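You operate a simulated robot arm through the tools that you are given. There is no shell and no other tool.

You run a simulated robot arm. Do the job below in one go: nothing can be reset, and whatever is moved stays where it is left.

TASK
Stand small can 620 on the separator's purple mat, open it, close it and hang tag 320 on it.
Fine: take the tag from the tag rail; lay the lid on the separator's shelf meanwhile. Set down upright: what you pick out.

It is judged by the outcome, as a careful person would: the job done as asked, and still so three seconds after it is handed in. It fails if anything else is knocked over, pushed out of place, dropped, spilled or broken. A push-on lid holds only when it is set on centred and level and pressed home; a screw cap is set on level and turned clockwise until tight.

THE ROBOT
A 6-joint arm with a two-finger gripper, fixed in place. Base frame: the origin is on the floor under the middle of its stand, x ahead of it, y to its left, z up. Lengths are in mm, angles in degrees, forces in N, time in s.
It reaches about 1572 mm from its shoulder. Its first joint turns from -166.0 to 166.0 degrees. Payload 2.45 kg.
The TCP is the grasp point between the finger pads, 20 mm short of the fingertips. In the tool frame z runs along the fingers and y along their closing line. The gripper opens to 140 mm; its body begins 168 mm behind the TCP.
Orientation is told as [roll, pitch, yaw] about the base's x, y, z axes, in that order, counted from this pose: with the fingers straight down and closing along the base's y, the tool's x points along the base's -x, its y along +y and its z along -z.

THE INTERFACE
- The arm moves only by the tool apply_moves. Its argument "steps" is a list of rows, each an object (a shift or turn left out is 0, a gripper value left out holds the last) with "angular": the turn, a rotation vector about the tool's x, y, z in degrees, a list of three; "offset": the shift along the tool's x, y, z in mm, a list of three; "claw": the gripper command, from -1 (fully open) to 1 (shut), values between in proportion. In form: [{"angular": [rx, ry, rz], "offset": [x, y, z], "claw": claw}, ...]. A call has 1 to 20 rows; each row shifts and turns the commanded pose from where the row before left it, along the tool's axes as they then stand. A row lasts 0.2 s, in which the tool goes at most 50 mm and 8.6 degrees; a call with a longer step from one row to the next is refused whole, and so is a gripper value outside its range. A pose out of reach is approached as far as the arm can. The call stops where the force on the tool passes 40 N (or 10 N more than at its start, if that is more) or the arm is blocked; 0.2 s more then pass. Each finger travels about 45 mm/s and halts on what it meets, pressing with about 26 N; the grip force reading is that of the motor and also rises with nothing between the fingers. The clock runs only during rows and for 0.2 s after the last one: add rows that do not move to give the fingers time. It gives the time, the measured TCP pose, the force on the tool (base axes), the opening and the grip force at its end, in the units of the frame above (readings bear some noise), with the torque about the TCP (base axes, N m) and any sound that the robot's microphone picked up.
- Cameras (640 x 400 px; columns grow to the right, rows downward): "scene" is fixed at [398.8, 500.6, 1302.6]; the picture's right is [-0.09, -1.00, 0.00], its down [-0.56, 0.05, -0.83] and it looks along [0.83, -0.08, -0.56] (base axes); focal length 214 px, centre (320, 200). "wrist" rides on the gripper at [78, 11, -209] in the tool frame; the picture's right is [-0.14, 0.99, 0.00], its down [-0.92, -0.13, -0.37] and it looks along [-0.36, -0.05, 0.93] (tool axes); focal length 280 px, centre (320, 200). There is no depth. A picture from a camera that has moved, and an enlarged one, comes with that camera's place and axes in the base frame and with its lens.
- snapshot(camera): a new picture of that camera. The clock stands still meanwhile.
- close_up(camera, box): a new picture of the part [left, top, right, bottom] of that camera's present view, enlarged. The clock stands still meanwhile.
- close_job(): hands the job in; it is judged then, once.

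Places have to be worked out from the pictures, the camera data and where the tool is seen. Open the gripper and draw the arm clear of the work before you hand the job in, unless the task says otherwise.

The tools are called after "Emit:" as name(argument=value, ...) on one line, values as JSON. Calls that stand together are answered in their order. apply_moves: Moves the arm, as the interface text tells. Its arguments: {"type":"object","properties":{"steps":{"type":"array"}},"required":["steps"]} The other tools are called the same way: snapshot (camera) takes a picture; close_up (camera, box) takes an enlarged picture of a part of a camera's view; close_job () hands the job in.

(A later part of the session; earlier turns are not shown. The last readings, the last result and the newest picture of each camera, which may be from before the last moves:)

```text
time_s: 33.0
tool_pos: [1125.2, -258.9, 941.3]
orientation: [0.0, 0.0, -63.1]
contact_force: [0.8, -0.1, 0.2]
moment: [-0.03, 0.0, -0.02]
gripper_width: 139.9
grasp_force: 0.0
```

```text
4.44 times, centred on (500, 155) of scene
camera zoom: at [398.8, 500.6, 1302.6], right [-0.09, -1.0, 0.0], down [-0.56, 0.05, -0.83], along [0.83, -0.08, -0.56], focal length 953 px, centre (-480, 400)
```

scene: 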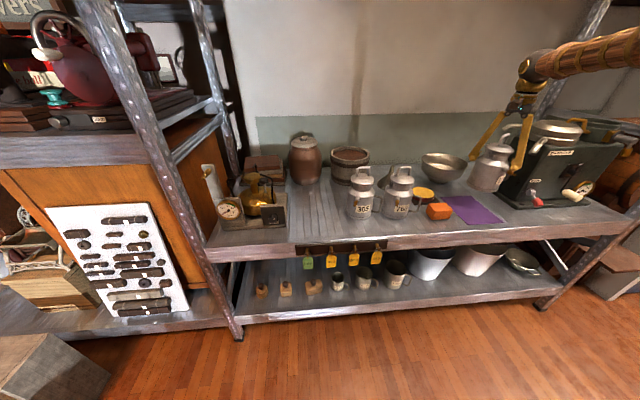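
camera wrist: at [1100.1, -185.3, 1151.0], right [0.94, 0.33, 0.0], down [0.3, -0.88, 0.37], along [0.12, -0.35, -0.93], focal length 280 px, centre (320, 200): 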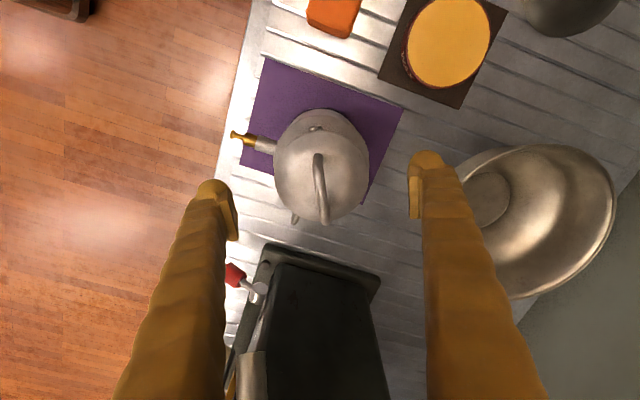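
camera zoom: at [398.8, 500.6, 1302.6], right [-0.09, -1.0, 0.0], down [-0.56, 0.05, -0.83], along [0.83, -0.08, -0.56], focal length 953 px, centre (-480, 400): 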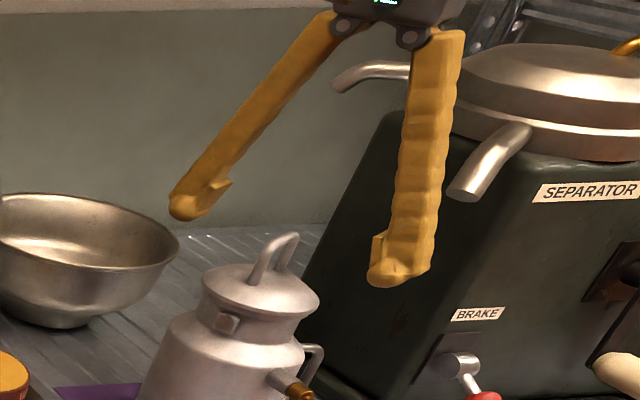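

The handle lies between the fingertips. I'll close partway (to ~40 mm) first to check centring before pinching.

Emit:
apply_moves(steps=[{"claw": 0.43}, {}, {}, {}, {}, {}, {}])

Emit:
close_up(camera="wrist", box=[240, 120, 400, 250])

Emit:
close_up(camera="scene", box=[470, 110, 530, 180])

```text
time_s: 34.6
tool_pos: [1124.2, -258.0, 941.1]
orientation: [0.1, 0.0, -63.0]
contact_force: [-0.1, 0.0, 0.3]
moment: [0.04, 0.01, 0.0]
gripper_width: 40.0
grasp_force: 0.0
```

```text
3.08 times, centred on (320, 185) of wrist
camera zoom: at [1100.1, -185.3, 1151.1], right [0.94, 0.33, 0.0], down [0.3, -0.88, 0.37], along [0.12, -0.35, -0.93], focal length 863 px, centre (320, 246)
```

zoom: 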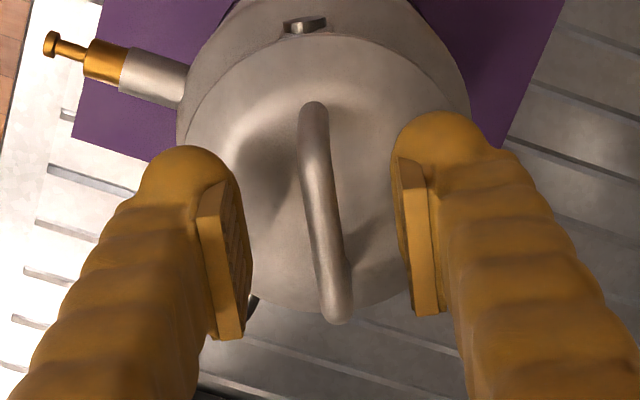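

```text
5.71 times, centred on (500, 145) of scene
camera zoom: at [398.8, 500.6, 1302.6], right [-0.09, -1.0, 0.0], down [-0.56, 0.05, -0.83], along [0.83, -0.08, -0.56], focal length 1226 px, centre (-709, 514)
```

zoom: 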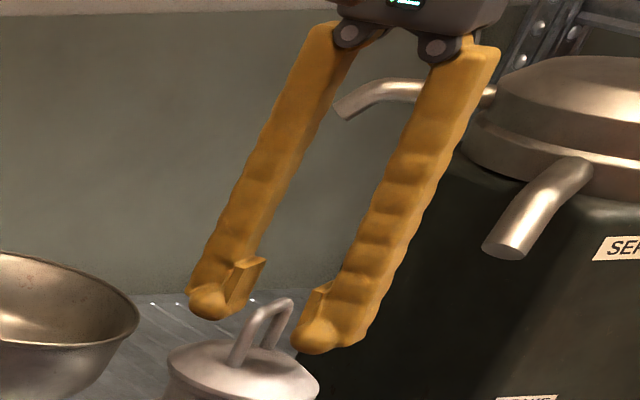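

The bar is centred between the pads at TCP level. Closing on it.

Emit:
apply_moves(steps=[{"claw": 1}, {}, {}, {}, {}])

Emit:
close_up(camera="wrist", box=[240, 120, 400, 250])

Emit:
close_up(camera="scene", box=[440, 110, 540, 230])

```text
time_s: 35.8
tool_pos: [1125.7, -258.0, 941.7]
orientation: [0.0, 0.0, -63.0]
contact_force: [0.4, -0.7, 0.3]
moment: [0.01, 0.0, -0.01]
gripper_width: 6.1
grasp_force: 25.8
heard: snap
```

```text
3.08 times, centred on (320, 185) of wrist
camera zoom: at [1100.1, -185.3, 1151.0], right [0.94, 0.33, 0.0], down [0.3, -0.88, 0.37], along [0.12, -0.35, -0.93], focal length 863 px, centre (320, 246)
```

zoom: 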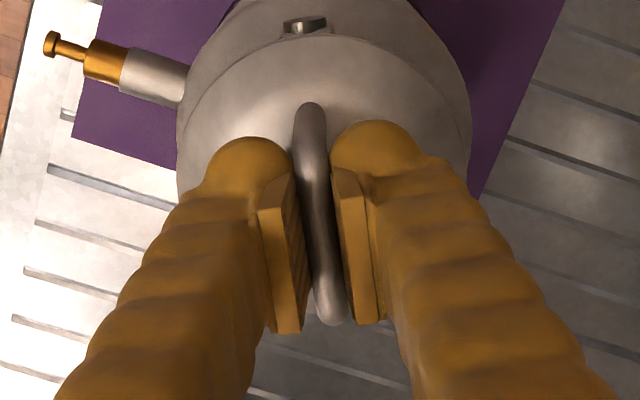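

```text
3.33 times, centred on (490, 170) of scene
camera zoom: at [398.8, 500.6, 1302.6], right [-0.09, -1.0, 0.0], down [-0.56, 0.05, -0.83], along [0.83, -0.08, -0.56], focal length 715 px, centre (-247, 300)
```

zoom: 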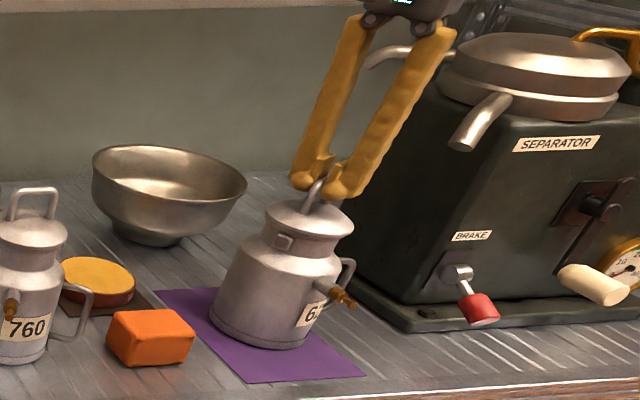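

Gripped the bar (6 mm, 26 N) with a snap, as though the lid let go of its seat. Lifting slowly to see whether only the lid comes.

Emit:
apply_moves(steps=[{"offset": [0, 0, -2]}, {"offset": [0, 0, -2]}, {"offset": [0, 0, -3]}, {"offset": [0, 0, -3]}, {}])

Emit:
close_up(camera="scene", box=[440, 110, 540, 230])

```text
time_s: 37.0
tool_pos: [1124.7, -258.0, 951.1]
orientation: [-0.1, 0.0, -63.0]
contact_force: [-0.8, 1.3, -1.0]
moment: [-0.01, 0.0, 0.04]
gripper_width: 6.0
grasp_force: 26.2
```

```text
3.33 times, centred on (490, 170) of scene
camera zoom: at [398.8, 500.6, 1302.6], right [-0.09, -1.0, 0.0], down [-0.56, 0.05, -0.83], along [0.83, -0.08, -0.56], focal length 715 px, centre (-247, 300)
```

zoom: 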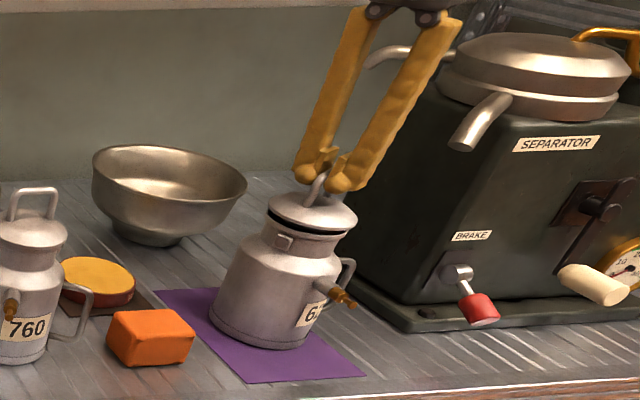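

Only the lid comes off and the can stays put. Lifting it well clear and carrying it back out in front of the shelf.

Emit:
apply_moves(steps=[{"offset": [0, 0, -15]}, {"offset": [0, 0, -25]}, {"offset": [0, 0, -20]}, {"offset": [9.1, -17.8, 0]}, {"offset": [18.16, -35.64, 0]}, {"offset": [18.16, -35.64, 0]}, {"offset": [18.16, -35.64, 0]}, {"offset": [18.16, -35.64, 0]}, {"offset": [18.16, -35.64, 0]}, {"offset": [9.1, -17.8, 0]}, {}, {}])

Emit:
snapshot(camera="scene")

Emit:
close_up(camera="scene", box=[430, 120, 550, 240])

```text
time_s: 39.6
tool_pos: [885.6, -257.7, 1011.9]
orientation: [0.0, -0.1, -63.0]
contact_force: [-0.3, -0.3, -0.5]
moment: [-0.02, 0.02, -0.01]
gripper_width: 5.9
grasp_force: 26.2
```

```text
taken
```

scene: 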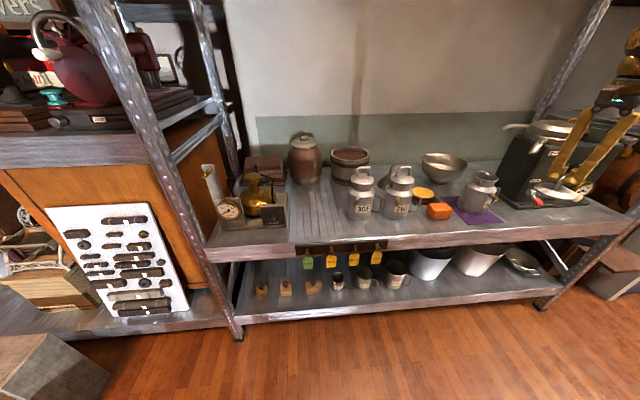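

```text
3.33 times, centred on (490, 180) of scene
camera zoom: at [398.8, 500.6, 1302.6], right [-0.09, -1.0, 0.0], down [-0.56, 0.05, -0.83], along [0.83, -0.08, -0.56], focal length 715 px, centre (-247, 267)
```

zoom: 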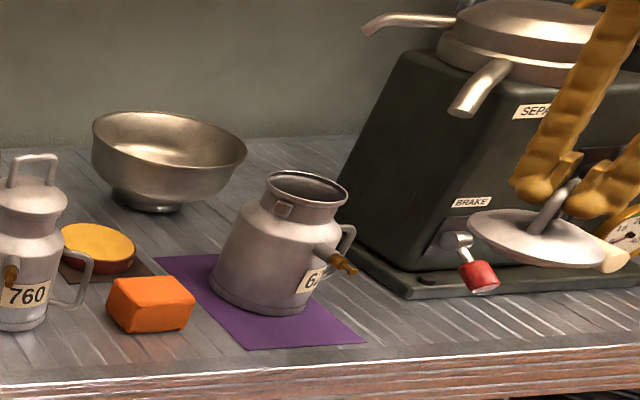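

The can is open and the lid hangs level. Carrying the lid along +y toward the free spot where can 620 originally stood.

Emit:
apply_moves(steps=[{"offset": [17.82, 9.08, 0]}, {"offset": [38.49, 19.61, 0]}, {"offset": [38.49, 19.61, 0]}, {"offset": [38.49, 19.61, 0]}, {"offset": [38.49, 19.61, 0]}, {"offset": [38.49, 19.61, 0]}, {"offset": [38.49, 19.61, 0]}, {"offset": [38.49, 19.61, 0]}, {"offset": [38.49, 19.61, 0]}, {"offset": [38.49, 19.61, 0]}, {"offset": [38.49, 19.61, 0]}, {"offset": [38.49, 19.61, 0]}, {"offset": [38.49, 19.61, 0]}, {"offset": [38.49, 19.61, 0]}, {"offset": [38.49, 19.61, 0]}, {"offset": [38.49, 19.61, 0]}, {"offset": [17.82, 9.08, 0]}, {}, {}])

Emit:
close_up(camera="scene", box=[270, 110, 390, 230])

```text
time_s: 43.6
tool_pos: [883.4, 430.5, 1011.9]
orientation: [0.0, 0.0, -63.0]
contact_force: [-0.4, 0.5, 0.2]
moment: [-0.02, 0.02, 0.0]
gripper_width: 5.9
grasp_force: 25.7
```

```text
3.33 times, centred on (330, 170) of scene
camera zoom: at [398.8, 500.6, 1302.6], right [-0.09, -1.0, 0.0], down [-0.56, 0.05, -0.83], along [0.83, -0.08, -0.56], focal length 715 px, centre (287, 300)
```

zoom: 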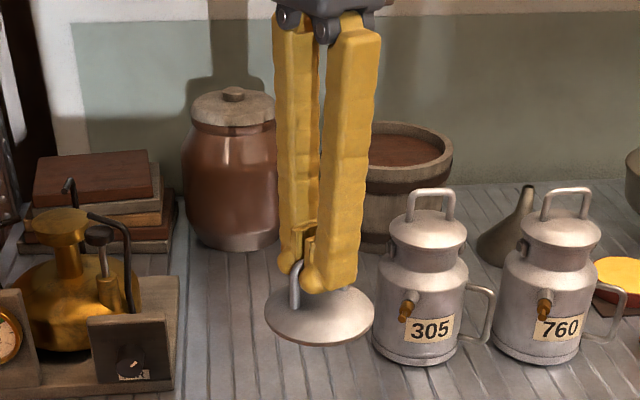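

Moving in over the free spot (≈1090, 430).

Emit:
apply_moves(steps=[{"offset": [-9.08, 17.82, 0]}, {"offset": [-18.16, 35.64, 0]}, {"offset": [-18.16, 35.64, 0]}, {"offset": [-18.16, 35.64, 0]}, {"offset": [-18.16, 35.64, 0]}, {"offset": [-9.08, 17.82, 0]}, {"offset": [0, 0, 30]}, {"offset": [0, 0, 40]}, {"offset": [0, 0, 40]}, {"offset": [0, 0, 40]}, {}, {}])

Emit:
close_up(camera="scene", box=[270, 130, 390, 240])

Emit:
snapshot(camera="wrist")

```text
time_s: 46.2
tool_pos: [1085.1, 429.5, 860.4]
orientation: [-0.1, 0.0, -63.0]
contact_force: [0.6, 0.6, -1.1]
moment: [0.03, 0.02, 0.01]
gripper_width: 6.1
grasp_force: 25.4
```

```text
3.64 times, centred on (330, 185) of scene
camera zoom: at [398.8, 500.6, 1302.6], right [-0.09, -1.0, 0.0], down [-0.56, 0.05, -0.83], along [0.83, -0.08, -0.56], focal length 780 px, centre (284, 254)
```

zoom: 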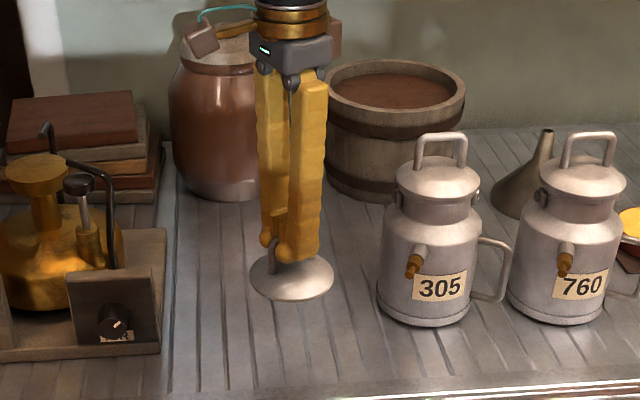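

```text
taken
camera wrist: at [1059.6, 503.3, 1069.9], right [0.94, 0.33, 0.0], down [0.3, -0.88, 0.37], along [0.12, -0.35, -0.93], focal length 280 px, centre (320, 200)
```

wrist: 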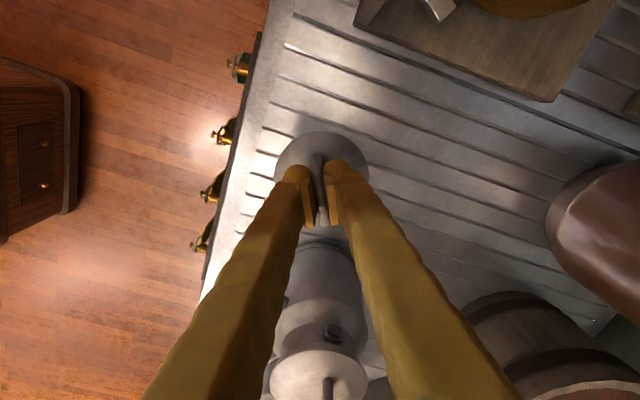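

Lid is over open shelf. Lowering to just above, then in small steps until it touches.

Emit:
apply_moves(steps=[{"offset": [0, 0, 25]}, {"offset": [0, 0, 25]}, {"offset": [0, 0, 10]}, {}, {}])

Emit:
close_up(camera="scene", box=[290, 160, 370, 240])

```text
time_s: 47.4
tool_pos: [1085.4, 428.2, 800.3]
orientation: [-0.1, 0.0, -63.0]
contact_force: [-0.8, -0.1, -0.3]
moment: [-0.01, 0.0, -0.03]
gripper_width: 6.2
grasp_force: 26.6
```

```text
5.00 times, centred on (330, 200) of scene
camera zoom: at [398.8, 500.6, 1302.6], right [-0.09, -1.0, 0.0], down [-0.56, 0.05, -0.83], along [0.83, -0.08, -0.56], focal length 1072 px, centre (270, 200)
```

zoom: 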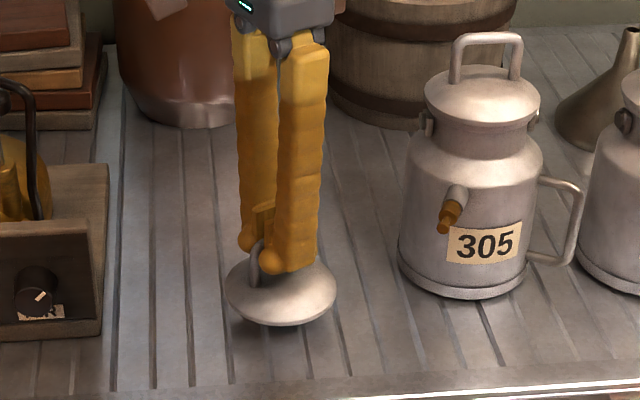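

Emit:
apply_moves(steps=[{"offset": [0, 0, 4]}, {"offset": [0, 0, 4]}, {"offset": [0, 0, 2]}, {}])

Emit:
close_up(camera="scene", box=[310, 190, 350, 230])

```text
time_s: 48.4
tool_pos: [1086.0, 429.6, 792.4]
orientation: [0.1, 0.0, -63.0]
contact_force: [0.1, -0.5, -0.4]
moment: [-0.05, -0.01, -0.02]
gripper_width: 6.1
grasp_force: 26.5
```

```text
10.00 times, centred on (330, 210) of scene
camera zoom: at [398.8, 500.6, 1302.6], right [-0.09, -1.0, 0.0], down [-0.56, 0.05, -0.83], along [0.83, -0.08, -0.56], focal length 2145 px, centre (220, 100)
```

zoom: 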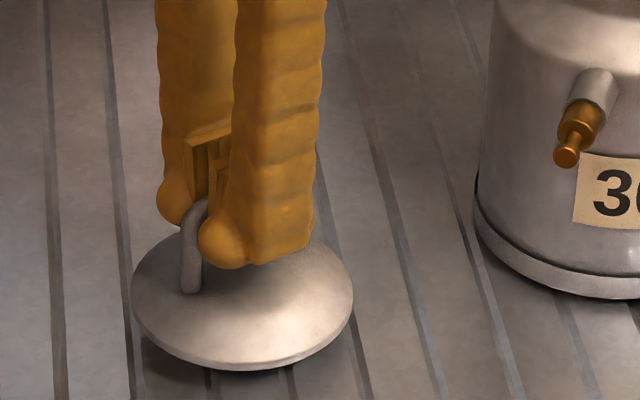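

Emit:
apply_moves(steps=[{"offset": [0, 0, 2]}, {"offset": [0, 0, 2]}, {}])

```text
time_s: 49.2
tool_pos: [1084.4, 430.3, 787.7]
orientation: [0.1, 0.0, -63.0]
contact_force: [-0.5, 1.5, 1.7]
moment: [0.06, 0.04, 0.0]
gripper_width: 6.1
grasp_force: 25.8
```

Emit:
apply_moves(steps=[{"offset": [0, 0, 1]}, {}])

```text
time_s: 49.8
tool_pos: [1085.4, 430.0, 786.8]
orientation: [0.1, 0.0, -63.0]
contact_force: [2.6, 1.1, 10.3]
moment: [0.09, 0.03, -0.04]
gripper_width: 5.8
grasp_force: 25.9
```

The lid's on the shelf (10 N of push). Easing off slightly and releasing with a partial opening.

Emit:
apply_moves(steps=[{"offset": [0, 0, -0.8]}, {"claw": 0.43}, {}, {}, {}])

Emit:
close_up(camera="scene", box=[310, 180, 370, 230])

Emit:
close_up(camera="wrist", box=[220, 90, 420, 250])

```text
time_s: 51.0
tool_pos: [1085.0, 429.4, 787.1]
orientation: [0.0, 0.1, -62.9]
contact_force: [0.8, 0.2, 0.5]
moment: [0.01, 0.0, 0.02]
gripper_width: 39.9
grasp_force: 0.2
```

```text
8.00 times, centred on (340, 205) of scene
camera zoom: at [398.8, 500.6, 1302.6], right [-0.09, -1.0, 0.0], down [-0.56, 0.05, -0.83], along [0.83, -0.08, -0.56], focal length 1716 px, centre (160, 160)
```

zoom: 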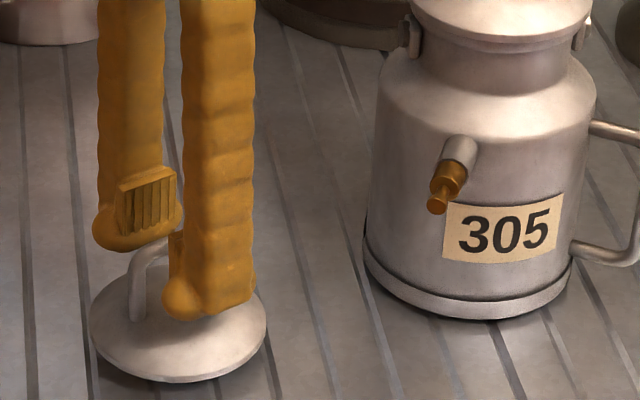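

```text
2.50 times, centred on (320, 170) of wrist
camera zoom: at [1059.8, 502.9, 996.3], right [0.94, 0.33, 0.0], down [0.3, -0.88, 0.37], along [0.12, -0.35, -0.93], focal length 701 px, centre (320, 275)
```

zoom: 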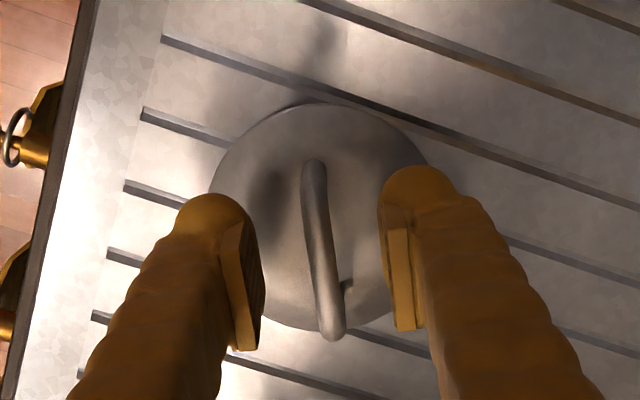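

The lid rests upright on the shelf, released. I'll back off upward and verify it sits at rest.

Emit:
apply_moves(steps=[{"offset": [0, 0, -30]}, {"offset": [0, 0, -40]}, {"claw": -1}, {}, {}, {}, {}])

Emit:
close_up(camera="scene", box=[310, 190, 350, 230])

Emit:
close_up(camera="wrist", box=[240, 90, 400, 210])

Emit:
close_up(camera="scene", box=[450, 150, 520, 230])

```text
time_s: 52.6
tool_pos: [1085.5, 429.4, 857.1]
orientation: [0.0, 0.0, -63.0]
contact_force: [0.2, 0.6, 0.3]
moment: [0.02, 0.01, 0.02]
gripper_width: 139.9
grasp_force: 0.1
```

```text
10.00 times, centred on (330, 210) of scene
camera zoom: at [398.8, 500.6, 1302.6], right [-0.09, -1.0, 0.0], down [-0.56, 0.05, -0.83], along [0.83, -0.08, -0.56], focal length 2145 px, centre (220, 100)
```

zoom: 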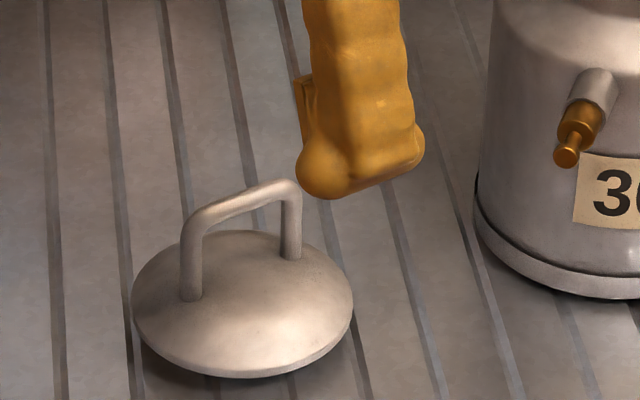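

```text
3.33 times, centred on (320, 150) of wrist
camera zoom: at [1060.6, 503.4, 1065.9], right [0.94, 0.33, 0.0], down [0.3, -0.88, 0.37], along [0.12, -0.35, -0.93], focal length 935 px, centre (320, 367)
```

zoom: 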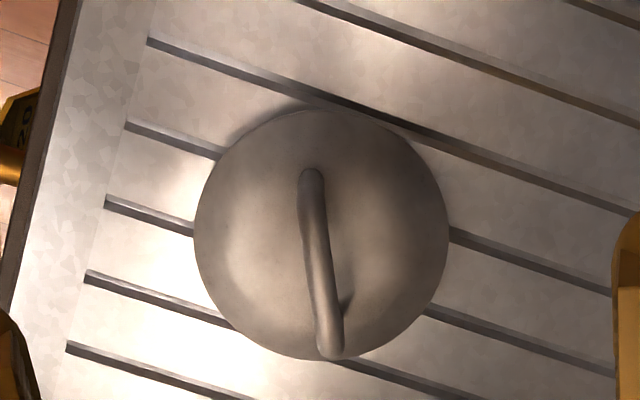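

```text
5.00 times, centred on (485, 190) of scene
camera zoom: at [398.8, 500.6, 1302.6], right [-0.09, -1.0, 0.0], down [-0.56, 0.05, -0.83], along [0.83, -0.08, -0.56], focal length 1072 px, centre (-505, 250)
```

zoom: 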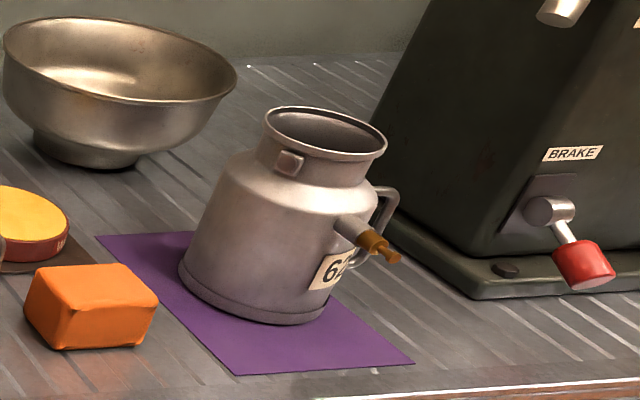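

The lid sits upright and level; the can is open on the mat. Now re-gripping the lid at the same pose.

Emit:
apply_moves(steps=[{"claw": 0.43}, {}, {}, {}, {}, {"offset": [0, 0, 35]}, {"offset": [0, 0, 25]}, {"offset": [0, 0, 10]}, {}, {"claw": 1}, {}, {}, {}])

Emit:
close_up(camera="wrist", box=[220, 90, 420, 250])

```text
time_s: 55.4
tool_pos: [1084.9, 430.4, 787.0]
orientation: [0.0, -0.1, -63.1]
contact_force: [0.8, 0.5, 0.6]
moment: [0.0, -0.01, 0.0]
gripper_width: 6.2
grasp_force: 25.6
```

```text
2.50 times, centred on (320, 170) of wrist
camera zoom: at [1060.2, 503.1, 995.1], right [0.94, 0.33, 0.0], down [0.3, -0.88, 0.37], along [0.12, -0.35, -0.93], focal length 701 px, centre (320, 275)
```

zoom: 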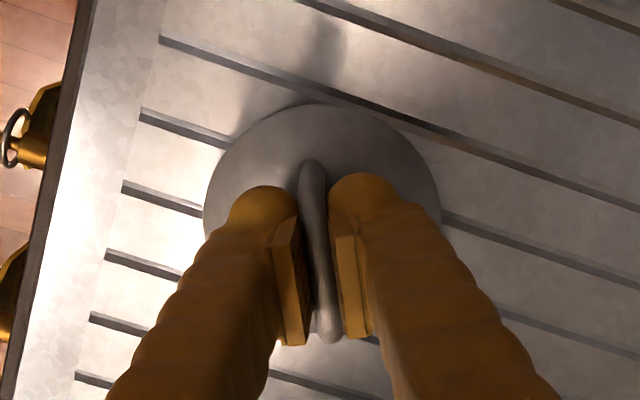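

Gripped again. Lifting and going back along the same path.

Emit:
apply_moves(steps=[{"offset": [0, 0, -14.2]}, {"offset": [0, 0, -40]}, {"offset": [0, 0, -40]}, {"offset": [0, 0, -40]}, {"offset": [0, 0, -40]}, {"offset": [0, 0, -30]}, {"offset": [0, 0, -20]}, {"offset": [9.08, -17.82, 0]}, {"offset": [18.16, -35.64, 0]}, {"offset": [18.16, -35.64, 0]}, {"offset": [18.16, -35.64, 0]}, {"offset": [18.16, -35.64, 0]}, {"offset": [9.08, -17.82, 0]}, {}, {}])

Emit:
close_up(camera="scene", box=[270, 110, 390, 230])

```text
time_s: 58.6
tool_pos: [885.2, 430.0, 1011.6]
orientation: [0.0, 0.0, -62.9]
contact_force: [0.8, 0.1, -0.6]
moment: [0.03, 0.0, -0.02]
gripper_width: 5.8
grasp_force: 25.7
```

```text
3.33 times, centred on (330, 170) of scene
camera zoom: at [398.8, 500.6, 1302.6], right [-0.09, -1.0, 0.0], down [-0.56, 0.05, -0.83], along [0.83, -0.08, -0.56], focal length 715 px, centre (287, 300)
```

zoom: 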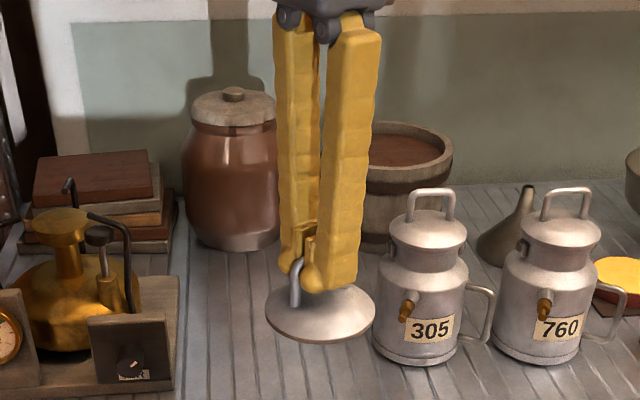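

Lid held level as before. Traversing back along −y.

Emit:
apply_moves(steps=[{"offset": [-17.82, -9.08, 0]}, {"offset": [-38.49, -19.61, 0]}, {"offset": [-38.49, -19.61, 0]}, {"offset": [-38.49, -19.61, 0]}, {"offset": [-38.49, -19.61, 0]}, {"offset": [-38.49, -19.61, 0]}, {"offset": [-38.49, -19.61, 0]}, {"offset": [-38.49, -19.61, 0]}, {"offset": [-38.49, -19.61, 0]}, {"offset": [-38.49, -19.61, 0]}, {"offset": [-38.49, -19.61, 0]}, {"offset": [-38.49, -19.61, 0]}, {"offset": [-38.49, -19.61, 0]}, {"offset": [-38.49, -19.61, 0]}, {"offset": [-38.49, -19.61, 0]}, {"offset": [-38.49, -19.61, 0]}, {"offset": [-17.82, -9.08, 0]}, {}, {}])

```text
time_s: 62.6
tool_pos: [884.6, -258.8, 1011.6]
orientation: [0.0, 0.0, -63.0]
contact_force: [0.2, 0.8, -1.1]
moment: [-0.02, -0.04, -0.01]
gripper_width: 5.9
grasp_force: 26.2
```

Emit:
apply_moves(steps=[{"offset": [-9.1, 17.8, 0]}, {"offset": [-18.16, 35.64, 0]}, {"offset": [-18.16, 35.64, 0]}, {"offset": [-18.16, 35.64, 0]}, {"offset": [-18.16, 35.64, 0]}, {"offset": [-18.16, 35.64, 0]}, {"offset": [-9.1, 17.8, 0]}, {}, {}, {"offset": [0, 0, 20]}, {"offset": [0, 0, 20]}, {"offset": [0, 0, 10]}, {}, {}])

Emit:
close_up(camera="scene", box=[450, 130, 530, 230])

Emit:
close_up(camera="wrist", box=[220, 90, 420, 250])

```text
time_s: 65.6
tool_pos: [1125.2, -260.0, 961.0]
orientation: [0.0, 0.0, -63.0]
contact_force: [0.0, 0.9, -0.7]
moment: [-0.01, -0.01, 0.02]
gripper_width: 5.9
grasp_force: 26.0
```

```text
4.00 times, centred on (490, 180) of scene
camera zoom: at [398.8, 500.6, 1302.6], right [-0.09, -1.0, 0.0], down [-0.56, 0.05, -0.83], along [0.83, -0.08, -0.56], focal length 858 px, centre (-360, 280)
```

zoom: 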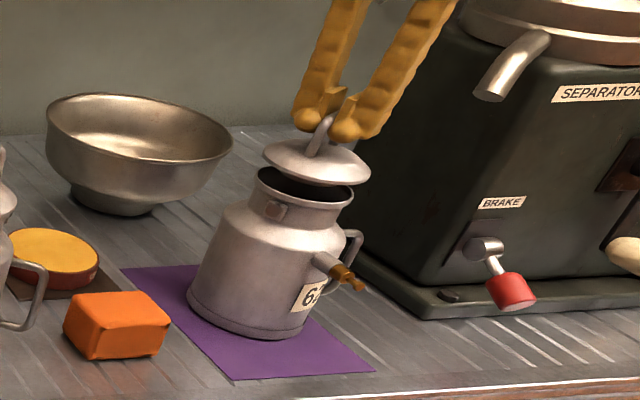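

```text
2.50 times, centred on (320, 170) of wrist
camera zoom: at [1100.2, -185.1, 1170.3], right [0.94, 0.33, 0.0], down [0.3, -0.88, 0.37], along [0.12, -0.35, -0.93], focal length 701 px, centre (320, 275)
```

zoom: 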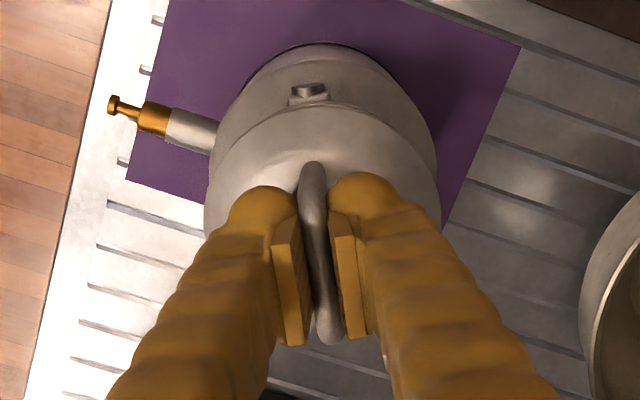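

The lid is centred above the neck at the original x, y and yaw. Lowering onto the neck gradually.

Emit:
apply_moves(steps=[{"offset": [0, 0, 8]}, {"offset": [0, 0, 5]}, {"offset": [0, 0, 3]}, {}])

Emit:
close_up(camera="scene", box=[470, 150, 520, 200])

```text
time_s: 66.6
tool_pos: [1126.2, -257.5, 945.9]
orientation: [0.0, 0.0, -63.0]
contact_force: [0.5, -0.3, -0.5]
moment: [0.02, -0.05, 0.0]
gripper_width: 6.1
grasp_force: 26.0
```

```text
8.00 times, centred on (495, 175) of scene
camera zoom: at [398.8, 500.6, 1302.6], right [-0.09, -1.0, 0.0], down [-0.56, 0.05, -0.83], along [0.83, -0.08, -0.56], focal length 1716 px, centre (-1080, 400)
```

zoom: 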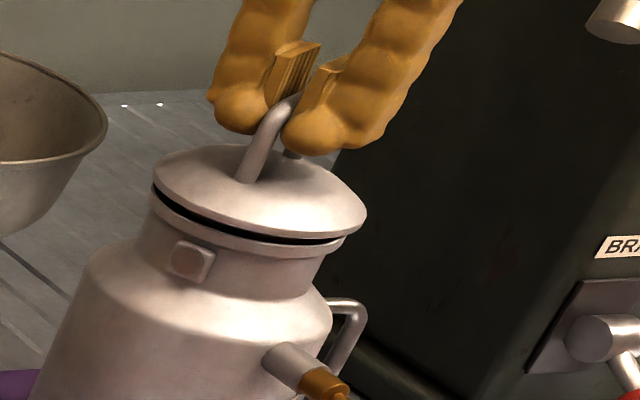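

Gap of ~4 mm left and no side force. Continuing down in 1 mm steps and watching the force build.

Emit:
apply_moves(steps=[{"offset": [0, 0, 1.5]}, {"offset": [0, 0, 1]}, {"offset": [0, 0, 1]}, {}])

```text
time_s: 67.6
tool_pos: [1124.9, -258.1, 942.4]
orientation: [0.0, 0.0, -63.0]
contact_force: [-0.1, 0.7, -0.9]
moment: [-0.03, -0.02, 0.01]
gripper_width: 5.7
grasp_force: 26.0
```

Emit:
apply_moves(steps=[{"offset": [0, 0, 0.7]}, {"offset": [0, 0, 0.5]}, {"offset": [0, 0, 0.5]}, {}])

Emit:
close_up(camera="scene", box=[470, 150, 520, 200])

```text
time_s: 68.6
tool_pos: [1126.6, -258.0, 940.2]
orientation: [0.0, 0.0, -62.9]
contact_force: [-0.1, -0.6, -0.9]
moment: [0.02, 0.03, 0.01]
gripper_width: 6.0
grasp_force: 26.4
```

```text
8.00 times, centred on (495, 175) of scene
camera zoom: at [398.8, 500.6, 1302.6], right [-0.09, -1.0, 0.0], down [-0.56, 0.05, -0.83], along [0.83, -0.08, -0.56], focal length 1716 px, centre (-1080, 400)
```

zoom: 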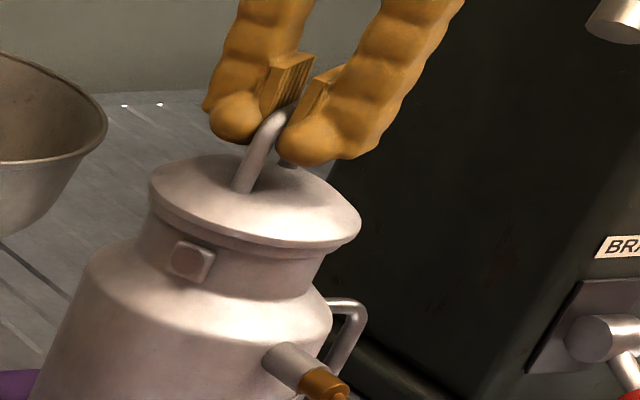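

Emit:
apply_moves(steps=[{"offset": [0, 0, 0.6]}, {"offset": [0, 0, 0.6]}, {}])

```text
time_s: 69.4
tool_pos: [1123.9, -258.5, 938.9]
orientation: [0.0, 0.0, -63.1]
contact_force: [-0.6, -0.3, -0.3]
moment: [-0.04, 0.05, 0.0]
gripper_width: 6.1
grasp_force: 25.9
```

Emit:
apply_moves(steps=[{"offset": [0, 0, 0.6]}, {"offset": [0, 0, 0.6]}, {}])

Emit:
close_up(camera="scene", box=[470, 150, 520, 200])

```text
time_s: 70.2
tool_pos: [1124.8, -258.3, 938.9]
orientation: [-0.1, 0.1, -63.0]
contact_force: [-2.9, 1.3, 13.0]
moment: [0.03, 0.04, -0.07]
gripper_width: 5.9
grasp_force: 26.3
```

```text
8.00 times, centred on (495, 175) of scene
camera zoom: at [398.8, 500.6, 1302.6], right [-0.09, -1.0, 0.0], down [-0.56, 0.05, -0.83], along [0.83, -0.08, -0.56], focal length 1716 px, centre (-1080, 400)
```

zoom: 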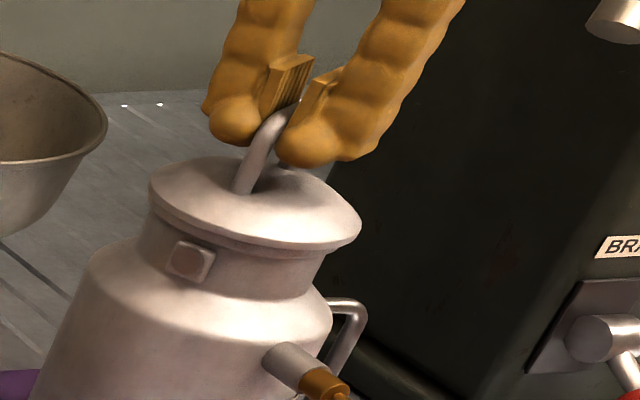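

Contact now, 13 N. Pressing further in small steps to seat it home.

Emit:
apply_moves(steps=[{"offset": [0, 0, 0.5]}, {"offset": [0, 0, 0.5]}, {}])

```text
time_s: 71.0
tool_pos: [1126.1, -258.5, 937.1]
orientation: [0.1, 0.1, -62.9]
contact_force: [2.3, 0.0, 26.0]
moment: [0.13, 0.09, -0.03]
gripper_width: 6.1
grasp_force: 26.4
```

Emit:
apply_moves(steps=[{"offset": [0, 0, 0.4]}, {"offset": [0, 0, 0.4]}, {}])

```text
time_s: 71.8
tool_pos: [1124.5, -258.3, 936.5]
orientation: [0.0, 0.0, -63.0]
contact_force: [0.8, 2.7, 24.7]
moment: [0.19, 0.1, -0.01]
gripper_width: 6.2
grasp_force: 25.6
```

Force plateaus at ~25 N, so the pads are likely sliding on the bar. I'll release and look and listen whether it's seated, then press from above with closed fingers.

Emit:
apply_moves(steps=[{"claw": 0.43}, {}, {}, {}])

Emit:
close_up(camera="scene", box=[470, 150, 520, 200])

Emit:
close_up(camera="wrist", box=[220, 90, 420, 250])

```text
time_s: 72.8
tool_pos: [1124.7, -257.6, 935.8]
orientation: [0.1, -0.1, -63.1]
contact_force: [-0.8, 0.7, 1.4]
moment: [0.02, 0.01, 0.0]
gripper_width: 39.8
grasp_force: 0.0
heard: snap
```

```text
8.00 times, centred on (495, 175) of scene
camera zoom: at [398.8, 500.6, 1302.6], right [-0.09, -1.0, 0.0], down [-0.56, 0.05, -0.83], along [0.83, -0.08, -0.56], focal length 1716 px, centre (-1080, 400)
```

zoom: 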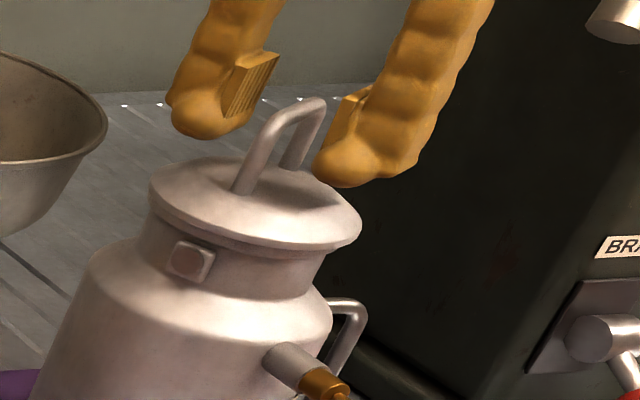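

```text
2.50 times, centred on (320, 170) of wrist
camera zoom: at [1100.2, -185.2, 1144.8], right [0.94, 0.33, 0.0], down [0.3, -0.88, 0.37], along [0.12, -0.35, -0.93], focal length 701 px, centre (320, 275)
```

zoom: 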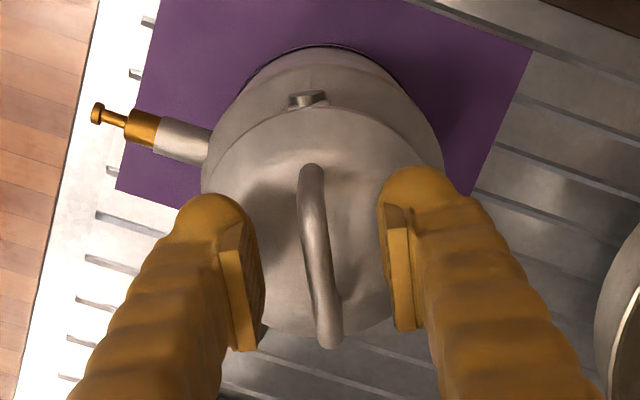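

A snap sounded on release with the lid pushed down, so it has seated. I'll raise the gripper and compare with the picture from before opening.

Emit:
apply_moves(steps=[{"offset": [0, 0, -15]}, {"offset": [0, 0, -30]}, {"offset": [0, 0, -29]}, {}, {}])

Emit:
close_up(camera="scene", box=[440, 130, 540, 240])

Emit:
close_up(camera="wrist", box=[220, 80, 420, 230])

Emit:
close_up(camera="scene", box=[470, 150, 520, 200])

```text
time_s: 74.0
tool_pos: [1125.2, -257.2, 1009.7]
orientation: [0.0, -0.1, -62.9]
contact_force: [0.4, 0.1, 0.7]
moment: [-0.02, -0.01, 0.04]
gripper_width: 39.7
grasp_force: 0.1
```

```text
3.64 times, centred on (490, 185) of scene
camera zoom: at [398.8, 500.6, 1302.6], right [-0.09, -1.0, 0.0], down [-0.56, 0.05, -0.83], along [0.83, -0.08, -0.56], focal length 780 px, centre (-298, 254)
```

zoom: 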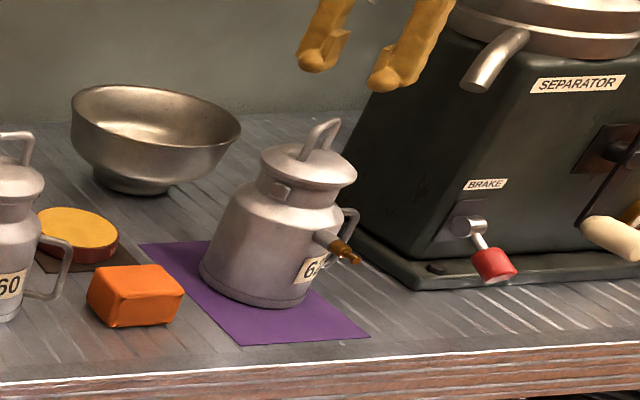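

```text
2.67 times, centred on (320, 155) of wrist
camera zoom: at [1099.9, -184.5, 1219.3], right [0.94, 0.33, 0.0], down [0.3, -0.88, 0.37], along [0.12, -0.35, -0.93], focal length 748 px, centre (320, 320)
```

zoom: 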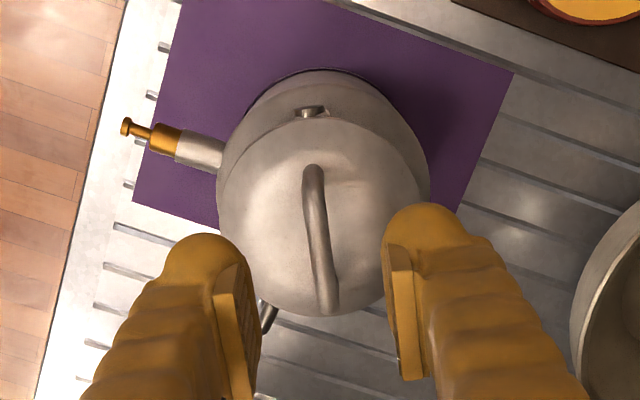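

```text
8.00 times, centred on (495, 175) of scene
camera zoom: at [398.8, 500.6, 1302.6], right [-0.09, -1.0, 0.0], down [-0.56, 0.05, -0.83], along [0.83, -0.08, -0.56], focal length 1716 px, centre (-1080, 400)
```

zoom: 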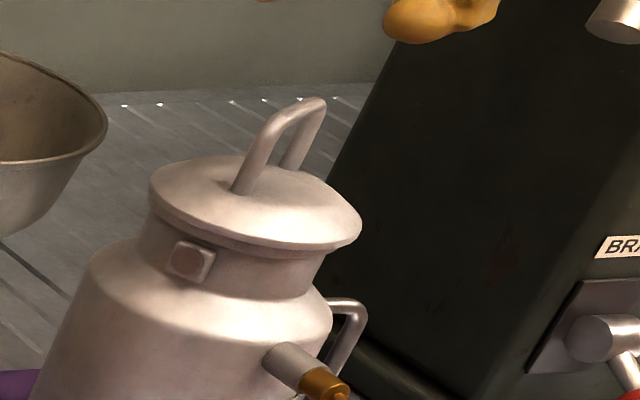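

The lid sits at the same height and level as before opening. For certainty I'll also press it home from above with closed fingers laid along the handle bar: turn +90°, close, and come down on the bar.

Emit:
apply_moves(steps=[{"angular": [0, 0, -8.2], "claw": 1}, {"angular": [0, 0, -8.2]}, {"angular": [0, 0, -8.2]}, {"angular": [0, 0, -8.2]}, {"angular": [0, 0, -8.2]}, {"angular": [0, 0, -8.2]}, {"angular": [0, 0, -8.2]}, {"angular": [0, 0, -8.2]}, {"angular": [0, 0, -8.2]}, {"angular": [0, 0, -8.2]}, {"angular": [0, 0, -8]}, {"offset": [0, 0, 15]}, {"offset": [0, 0, 15]}, {}, {}])

Emit:
close_up(camera="scene", box=[460, 120, 530, 200])

Emit:
snapshot(camera="wrist")

```text
time_s: 77.2
tool_pos: [1125.0, -257.3, 979.4]
orientation: [0.0, 0.0, 27.0]
contact_force: [-0.5, -0.2, 0.2]
moment: [0.0, -0.01, -0.01]
gripper_width: 0.2
grasp_force: 25.6
```

```text
5.00 times, centred on (495, 160) of scene
camera zoom: at [398.8, 500.6, 1302.6], right [-0.09, -1.0, 0.0], down [-0.56, 0.05, -0.83], along [0.83, -0.08, -0.56], focal length 1072 px, centre (-555, 400)
```

zoom: 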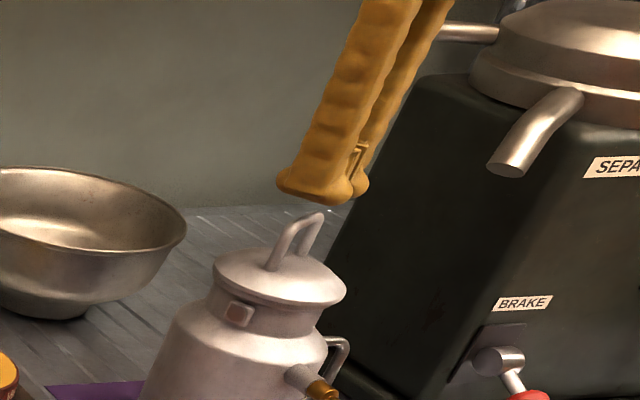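

```text
taken
camera wrist: at [1051.7, -285.8, 1188.8], right [-0.33, 0.94, 0.0], down [0.88, 0.3, 0.37], along [0.35, 0.12, -0.93], focal length 280 px, centre (320, 200)
```

wrist: 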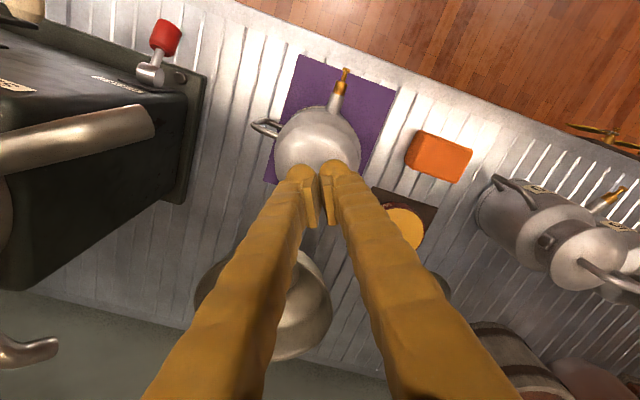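

The closed tips lie along the bar, ~14 mm above it. Lowering to contact and pressing.

Emit:
apply_moves(steps=[{"offset": [0, 0, 5]}, {"offset": [0, 0, 3]}, {"offset": [0, 0, 1.5]}, {"offset": [0, 0, 1]}, {}])

```text
time_s: 78.4
tool_pos: [1126.3, -258.1, 969.1]
orientation: [0.0, 0.0, 27.0]
contact_force: [0.1, 1.0, 0.5]
moment: [0.0, 0.02, 0.01]
gripper_width: 0.0
grasp_force: 26.0
```

Emit:
apply_moves(steps=[{"offset": [0, 0, 1]}, {"offset": [0, 0, 1]}, {"offset": [0, 0, 1]}, {}])

Emit:
close_up(camera="scene", box=[470, 140, 520, 190])

```text
time_s: 79.4
tool_pos: [1125.4, -258.5, 965.7]
orientation: [0.0, 0.1, 27.0]
contact_force: [-0.1, -0.2, -0.6]
moment: [-0.05, 0.01, 0.01]
gripper_width: 0.1
grasp_force: 25.7
```

```text
8.00 times, centred on (495, 165) of scene
camera zoom: at [398.8, 500.6, 1302.6], right [-0.09, -1.0, 0.0], down [-0.56, 0.05, -0.83], along [0.83, -0.08, -0.56], focal length 1716 px, centre (-1080, 480)
```

zoom: 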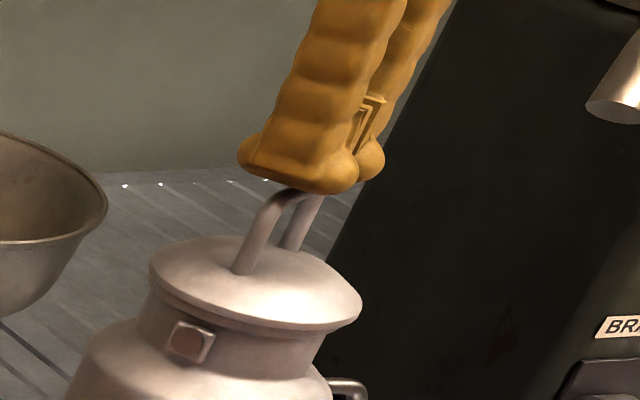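

Emit:
apply_moves(steps=[{"offset": [0, 0, 1]}, {"offset": [0, 0, 1]}, {}])

```text
time_s: 80.2
tool_pos: [1124.7, -258.5, 964.9]
orientation: [0.0, 0.0, 26.9]
contact_force: [0.7, -0.1, -0.1]
moment: [0.01, -0.01, -0.01]
gripper_width: 0.2
grasp_force: 25.8
```

Emit:
apply_moves(steps=[{"offset": [0, 0, 1]}, {"offset": [0, 0, 1]}, {}])

```text
time_s: 81.0
tool_pos: [1125.1, -258.5, 962.2]
orientation: [0.0, 0.0, 27.0]
contact_force: [0.6, -0.4, 1.1]
moment: [0.01, 0.01, 0.0]
gripper_width: 0.1
grasp_force: 25.8
```

Emit:
apply_moves(steps=[{"offset": [0, 0, 1]}, {"offset": [0, 0, 0.5]}, {}])

```text
time_s: 81.8
tool_pos: [1125.5, -257.2, 963.1]
orientation: [-0.1, -0.1, 27.0]
contact_force: [2.1, 1.8, 18.8]
moment: [0.27, 0.05, -0.03]
gripper_width: 0.2
grasp_force: 25.4
```

Contact, 19 N. A little more, to about 30–35 N.

Emit:
apply_moves(steps=[{"offset": [0, 0, 0.5]}, {"offset": [0, 0, 0.5]}, {}])

```text
time_s: 82.6
tool_pos: [1125.3, -257.7, 961.1]
orientation: [-0.1, -0.1, 27.0]
contact_force: [-0.3, 2.9, 39.4]
moment: [0.39, 0.21, 0.02]
gripper_width: 6.2
grasp_force: 25.8
```

39 N reached (fingers splayed slightly to 6 mm). That's enough; lifting off and inspecting.

Emit:
apply_moves(steps=[{"offset": [0, 0, -1]}, {"offset": [0, 0, -10]}, {"offset": [0, 0, -30]}, {}, {}])

Emit:
close_up(camera="scene", box=[470, 150, 520, 200])

Emit:
close_up(camera="scene", box=[440, 130, 540, 240])

```text
time_s: 83.8
tool_pos: [1125.5, -258.0, 999.9]
orientation: [0.1, 0.0, 27.0]
contact_force: [-0.2, 0.1, -0.1]
moment: [0.01, -0.02, -0.04]
gripper_width: 0.0
grasp_force: 26.0
```

```text
8.00 times, centred on (495, 175) of scene
camera zoom: at [398.8, 500.6, 1302.6], right [-0.09, -1.0, 0.0], down [-0.56, 0.05, -0.83], along [0.83, -0.08, -0.56], focal length 1716 px, centre (-1080, 400)
```

zoom: 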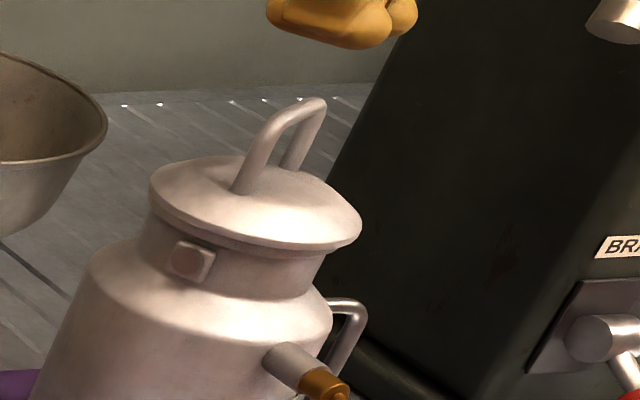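

```text
3.64 times, centred on (490, 185) of scene
camera zoom: at [398.8, 500.6, 1302.6], right [-0.09, -1.0, 0.0], down [-0.56, 0.05, -0.83], along [0.83, -0.08, -0.56], focal length 780 px, centre (-298, 254)
```

zoom: 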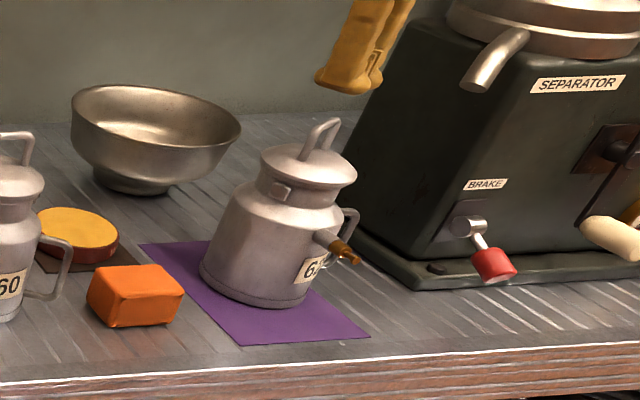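

The lid looks identical before and after the press: seated, level, centred. Now the tag: backing out and squaring up the gripper (yaw 0).

Emit:
apply_moves(steps=[{"offset": [17.8, 9.1, 0]}, {"offset": [35.64, 18.16, 0]}, {"offset": [35.64, 18.16, 0]}, {"offset": [35.64, 18.16, 0]}, {"offset": [35.64, 18.16, 0]}, {"offset": [35.64, 18.16, 0]}, {"offset": [35.64, 18.16, 0]}, {"offset": [35.64, 18.16, 0]}, {"offset": [26.7, 13.6, 0]}, {"angular": [0, 0, 6.75], "claw": 0}, {"angular": [0, 0, 6.75]}, {"angular": [0, 0, 6.75]}, {"angular": [0, 0, 6.75]}, {}])

Emit:
apply_moves(steps=[{"offset": [0, 33, 0]}, {"offset": [0, 45, 0]}, {"offset": [0, 45, 0]}, {"offset": [0, 45, 0]}, {"offset": [0, 45, 0]}, {"offset": [0, 45, 0]}, {"offset": [0, 45, 0]}, {"offset": [0, 45, 0]}, {"offset": [0, 45, 0]}, {"offset": [0, 45, 0]}, {"offset": [0, 45, 0]}, {"offset": [0, 45, 0]}, {"offset": [0, 45, 0]}, {"offset": [0, 45, 0]}, {"offset": [0, 45, 0]}, {}])

```text
time_s: 86.8
tool_pos: [795.2, -257.2, 1001.2]
orientation: [0.0, -0.1, 0.0]
contact_force: [-0.4, -0.1, -0.7]
moment: [-0.02, 0.02, -0.04]
gripper_width: 69.8
grasp_force: 0.1
```

```text
time_s: 90.2
tool_pos: [796.0, 404.9, 1001.5]
orientation: [0.0, 0.1, 0.0]
contact_force: [-0.5, 0.6, -1.4]
moment: [0.0, -0.01, 0.0]
gripper_width: 69.9
grasp_force: 0.1
```

Pitching the gripper up to horizontal, pointing toward the rail (+x).

Emit:
apply_moves(steps=[{"angular": [0, -8.1818, 0]}, {"angular": [0, -8.1818, 0]}, {"angular": [0, -8.1818, 0]}, {"angular": [0, -8.1818, 0]}, {"angular": [0, -8.1818, 0]}, {"angular": [0, -8.1818, 0]}, {"angular": [0, -8.1818, 0]}, {"angular": [0, -8.1818, 0]}, {"angular": [0, -8.1818, 0]}, {"angular": [0, -8.1818, 0]}, {"angular": [0, -8.1818, 0]}, {}])

Emit:
snapshot(camera="scene")

Emit:
snapshot(camera="wrist")

```text
time_s: 92.8
tool_pos: [794.8, 407.1, 1000.9]
orientation: [173.3, -90.0, -173.2]
contact_force: [-0.2, 0.0, 0.0]
moment: [0.01, -0.01, 0.03]
gripper_width: 69.8
grasp_force: 0.1
```

```text
taken
```

scene: 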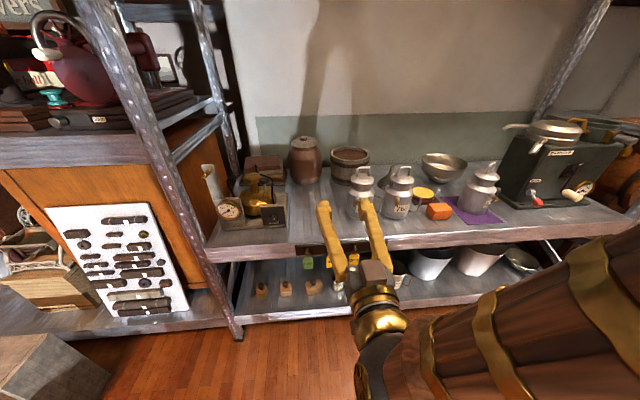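

```text
taken
camera wrist: at [586.8, 414.5, 923.0], right [0.0, 0.99, 0.14], down [-0.37, -0.13, 0.92], along [0.93, -0.05, 0.37], focal length 280 px, centre (320, 200)
```

wrist: 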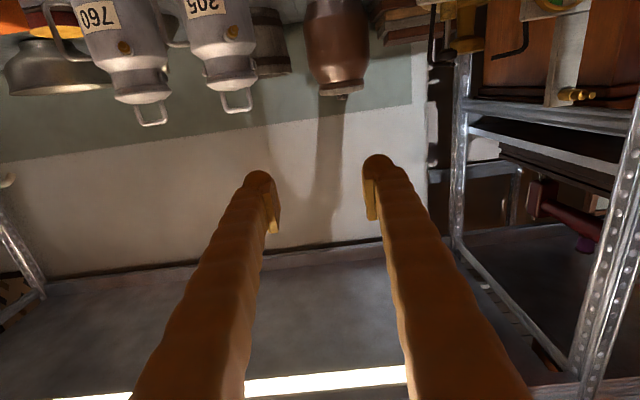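

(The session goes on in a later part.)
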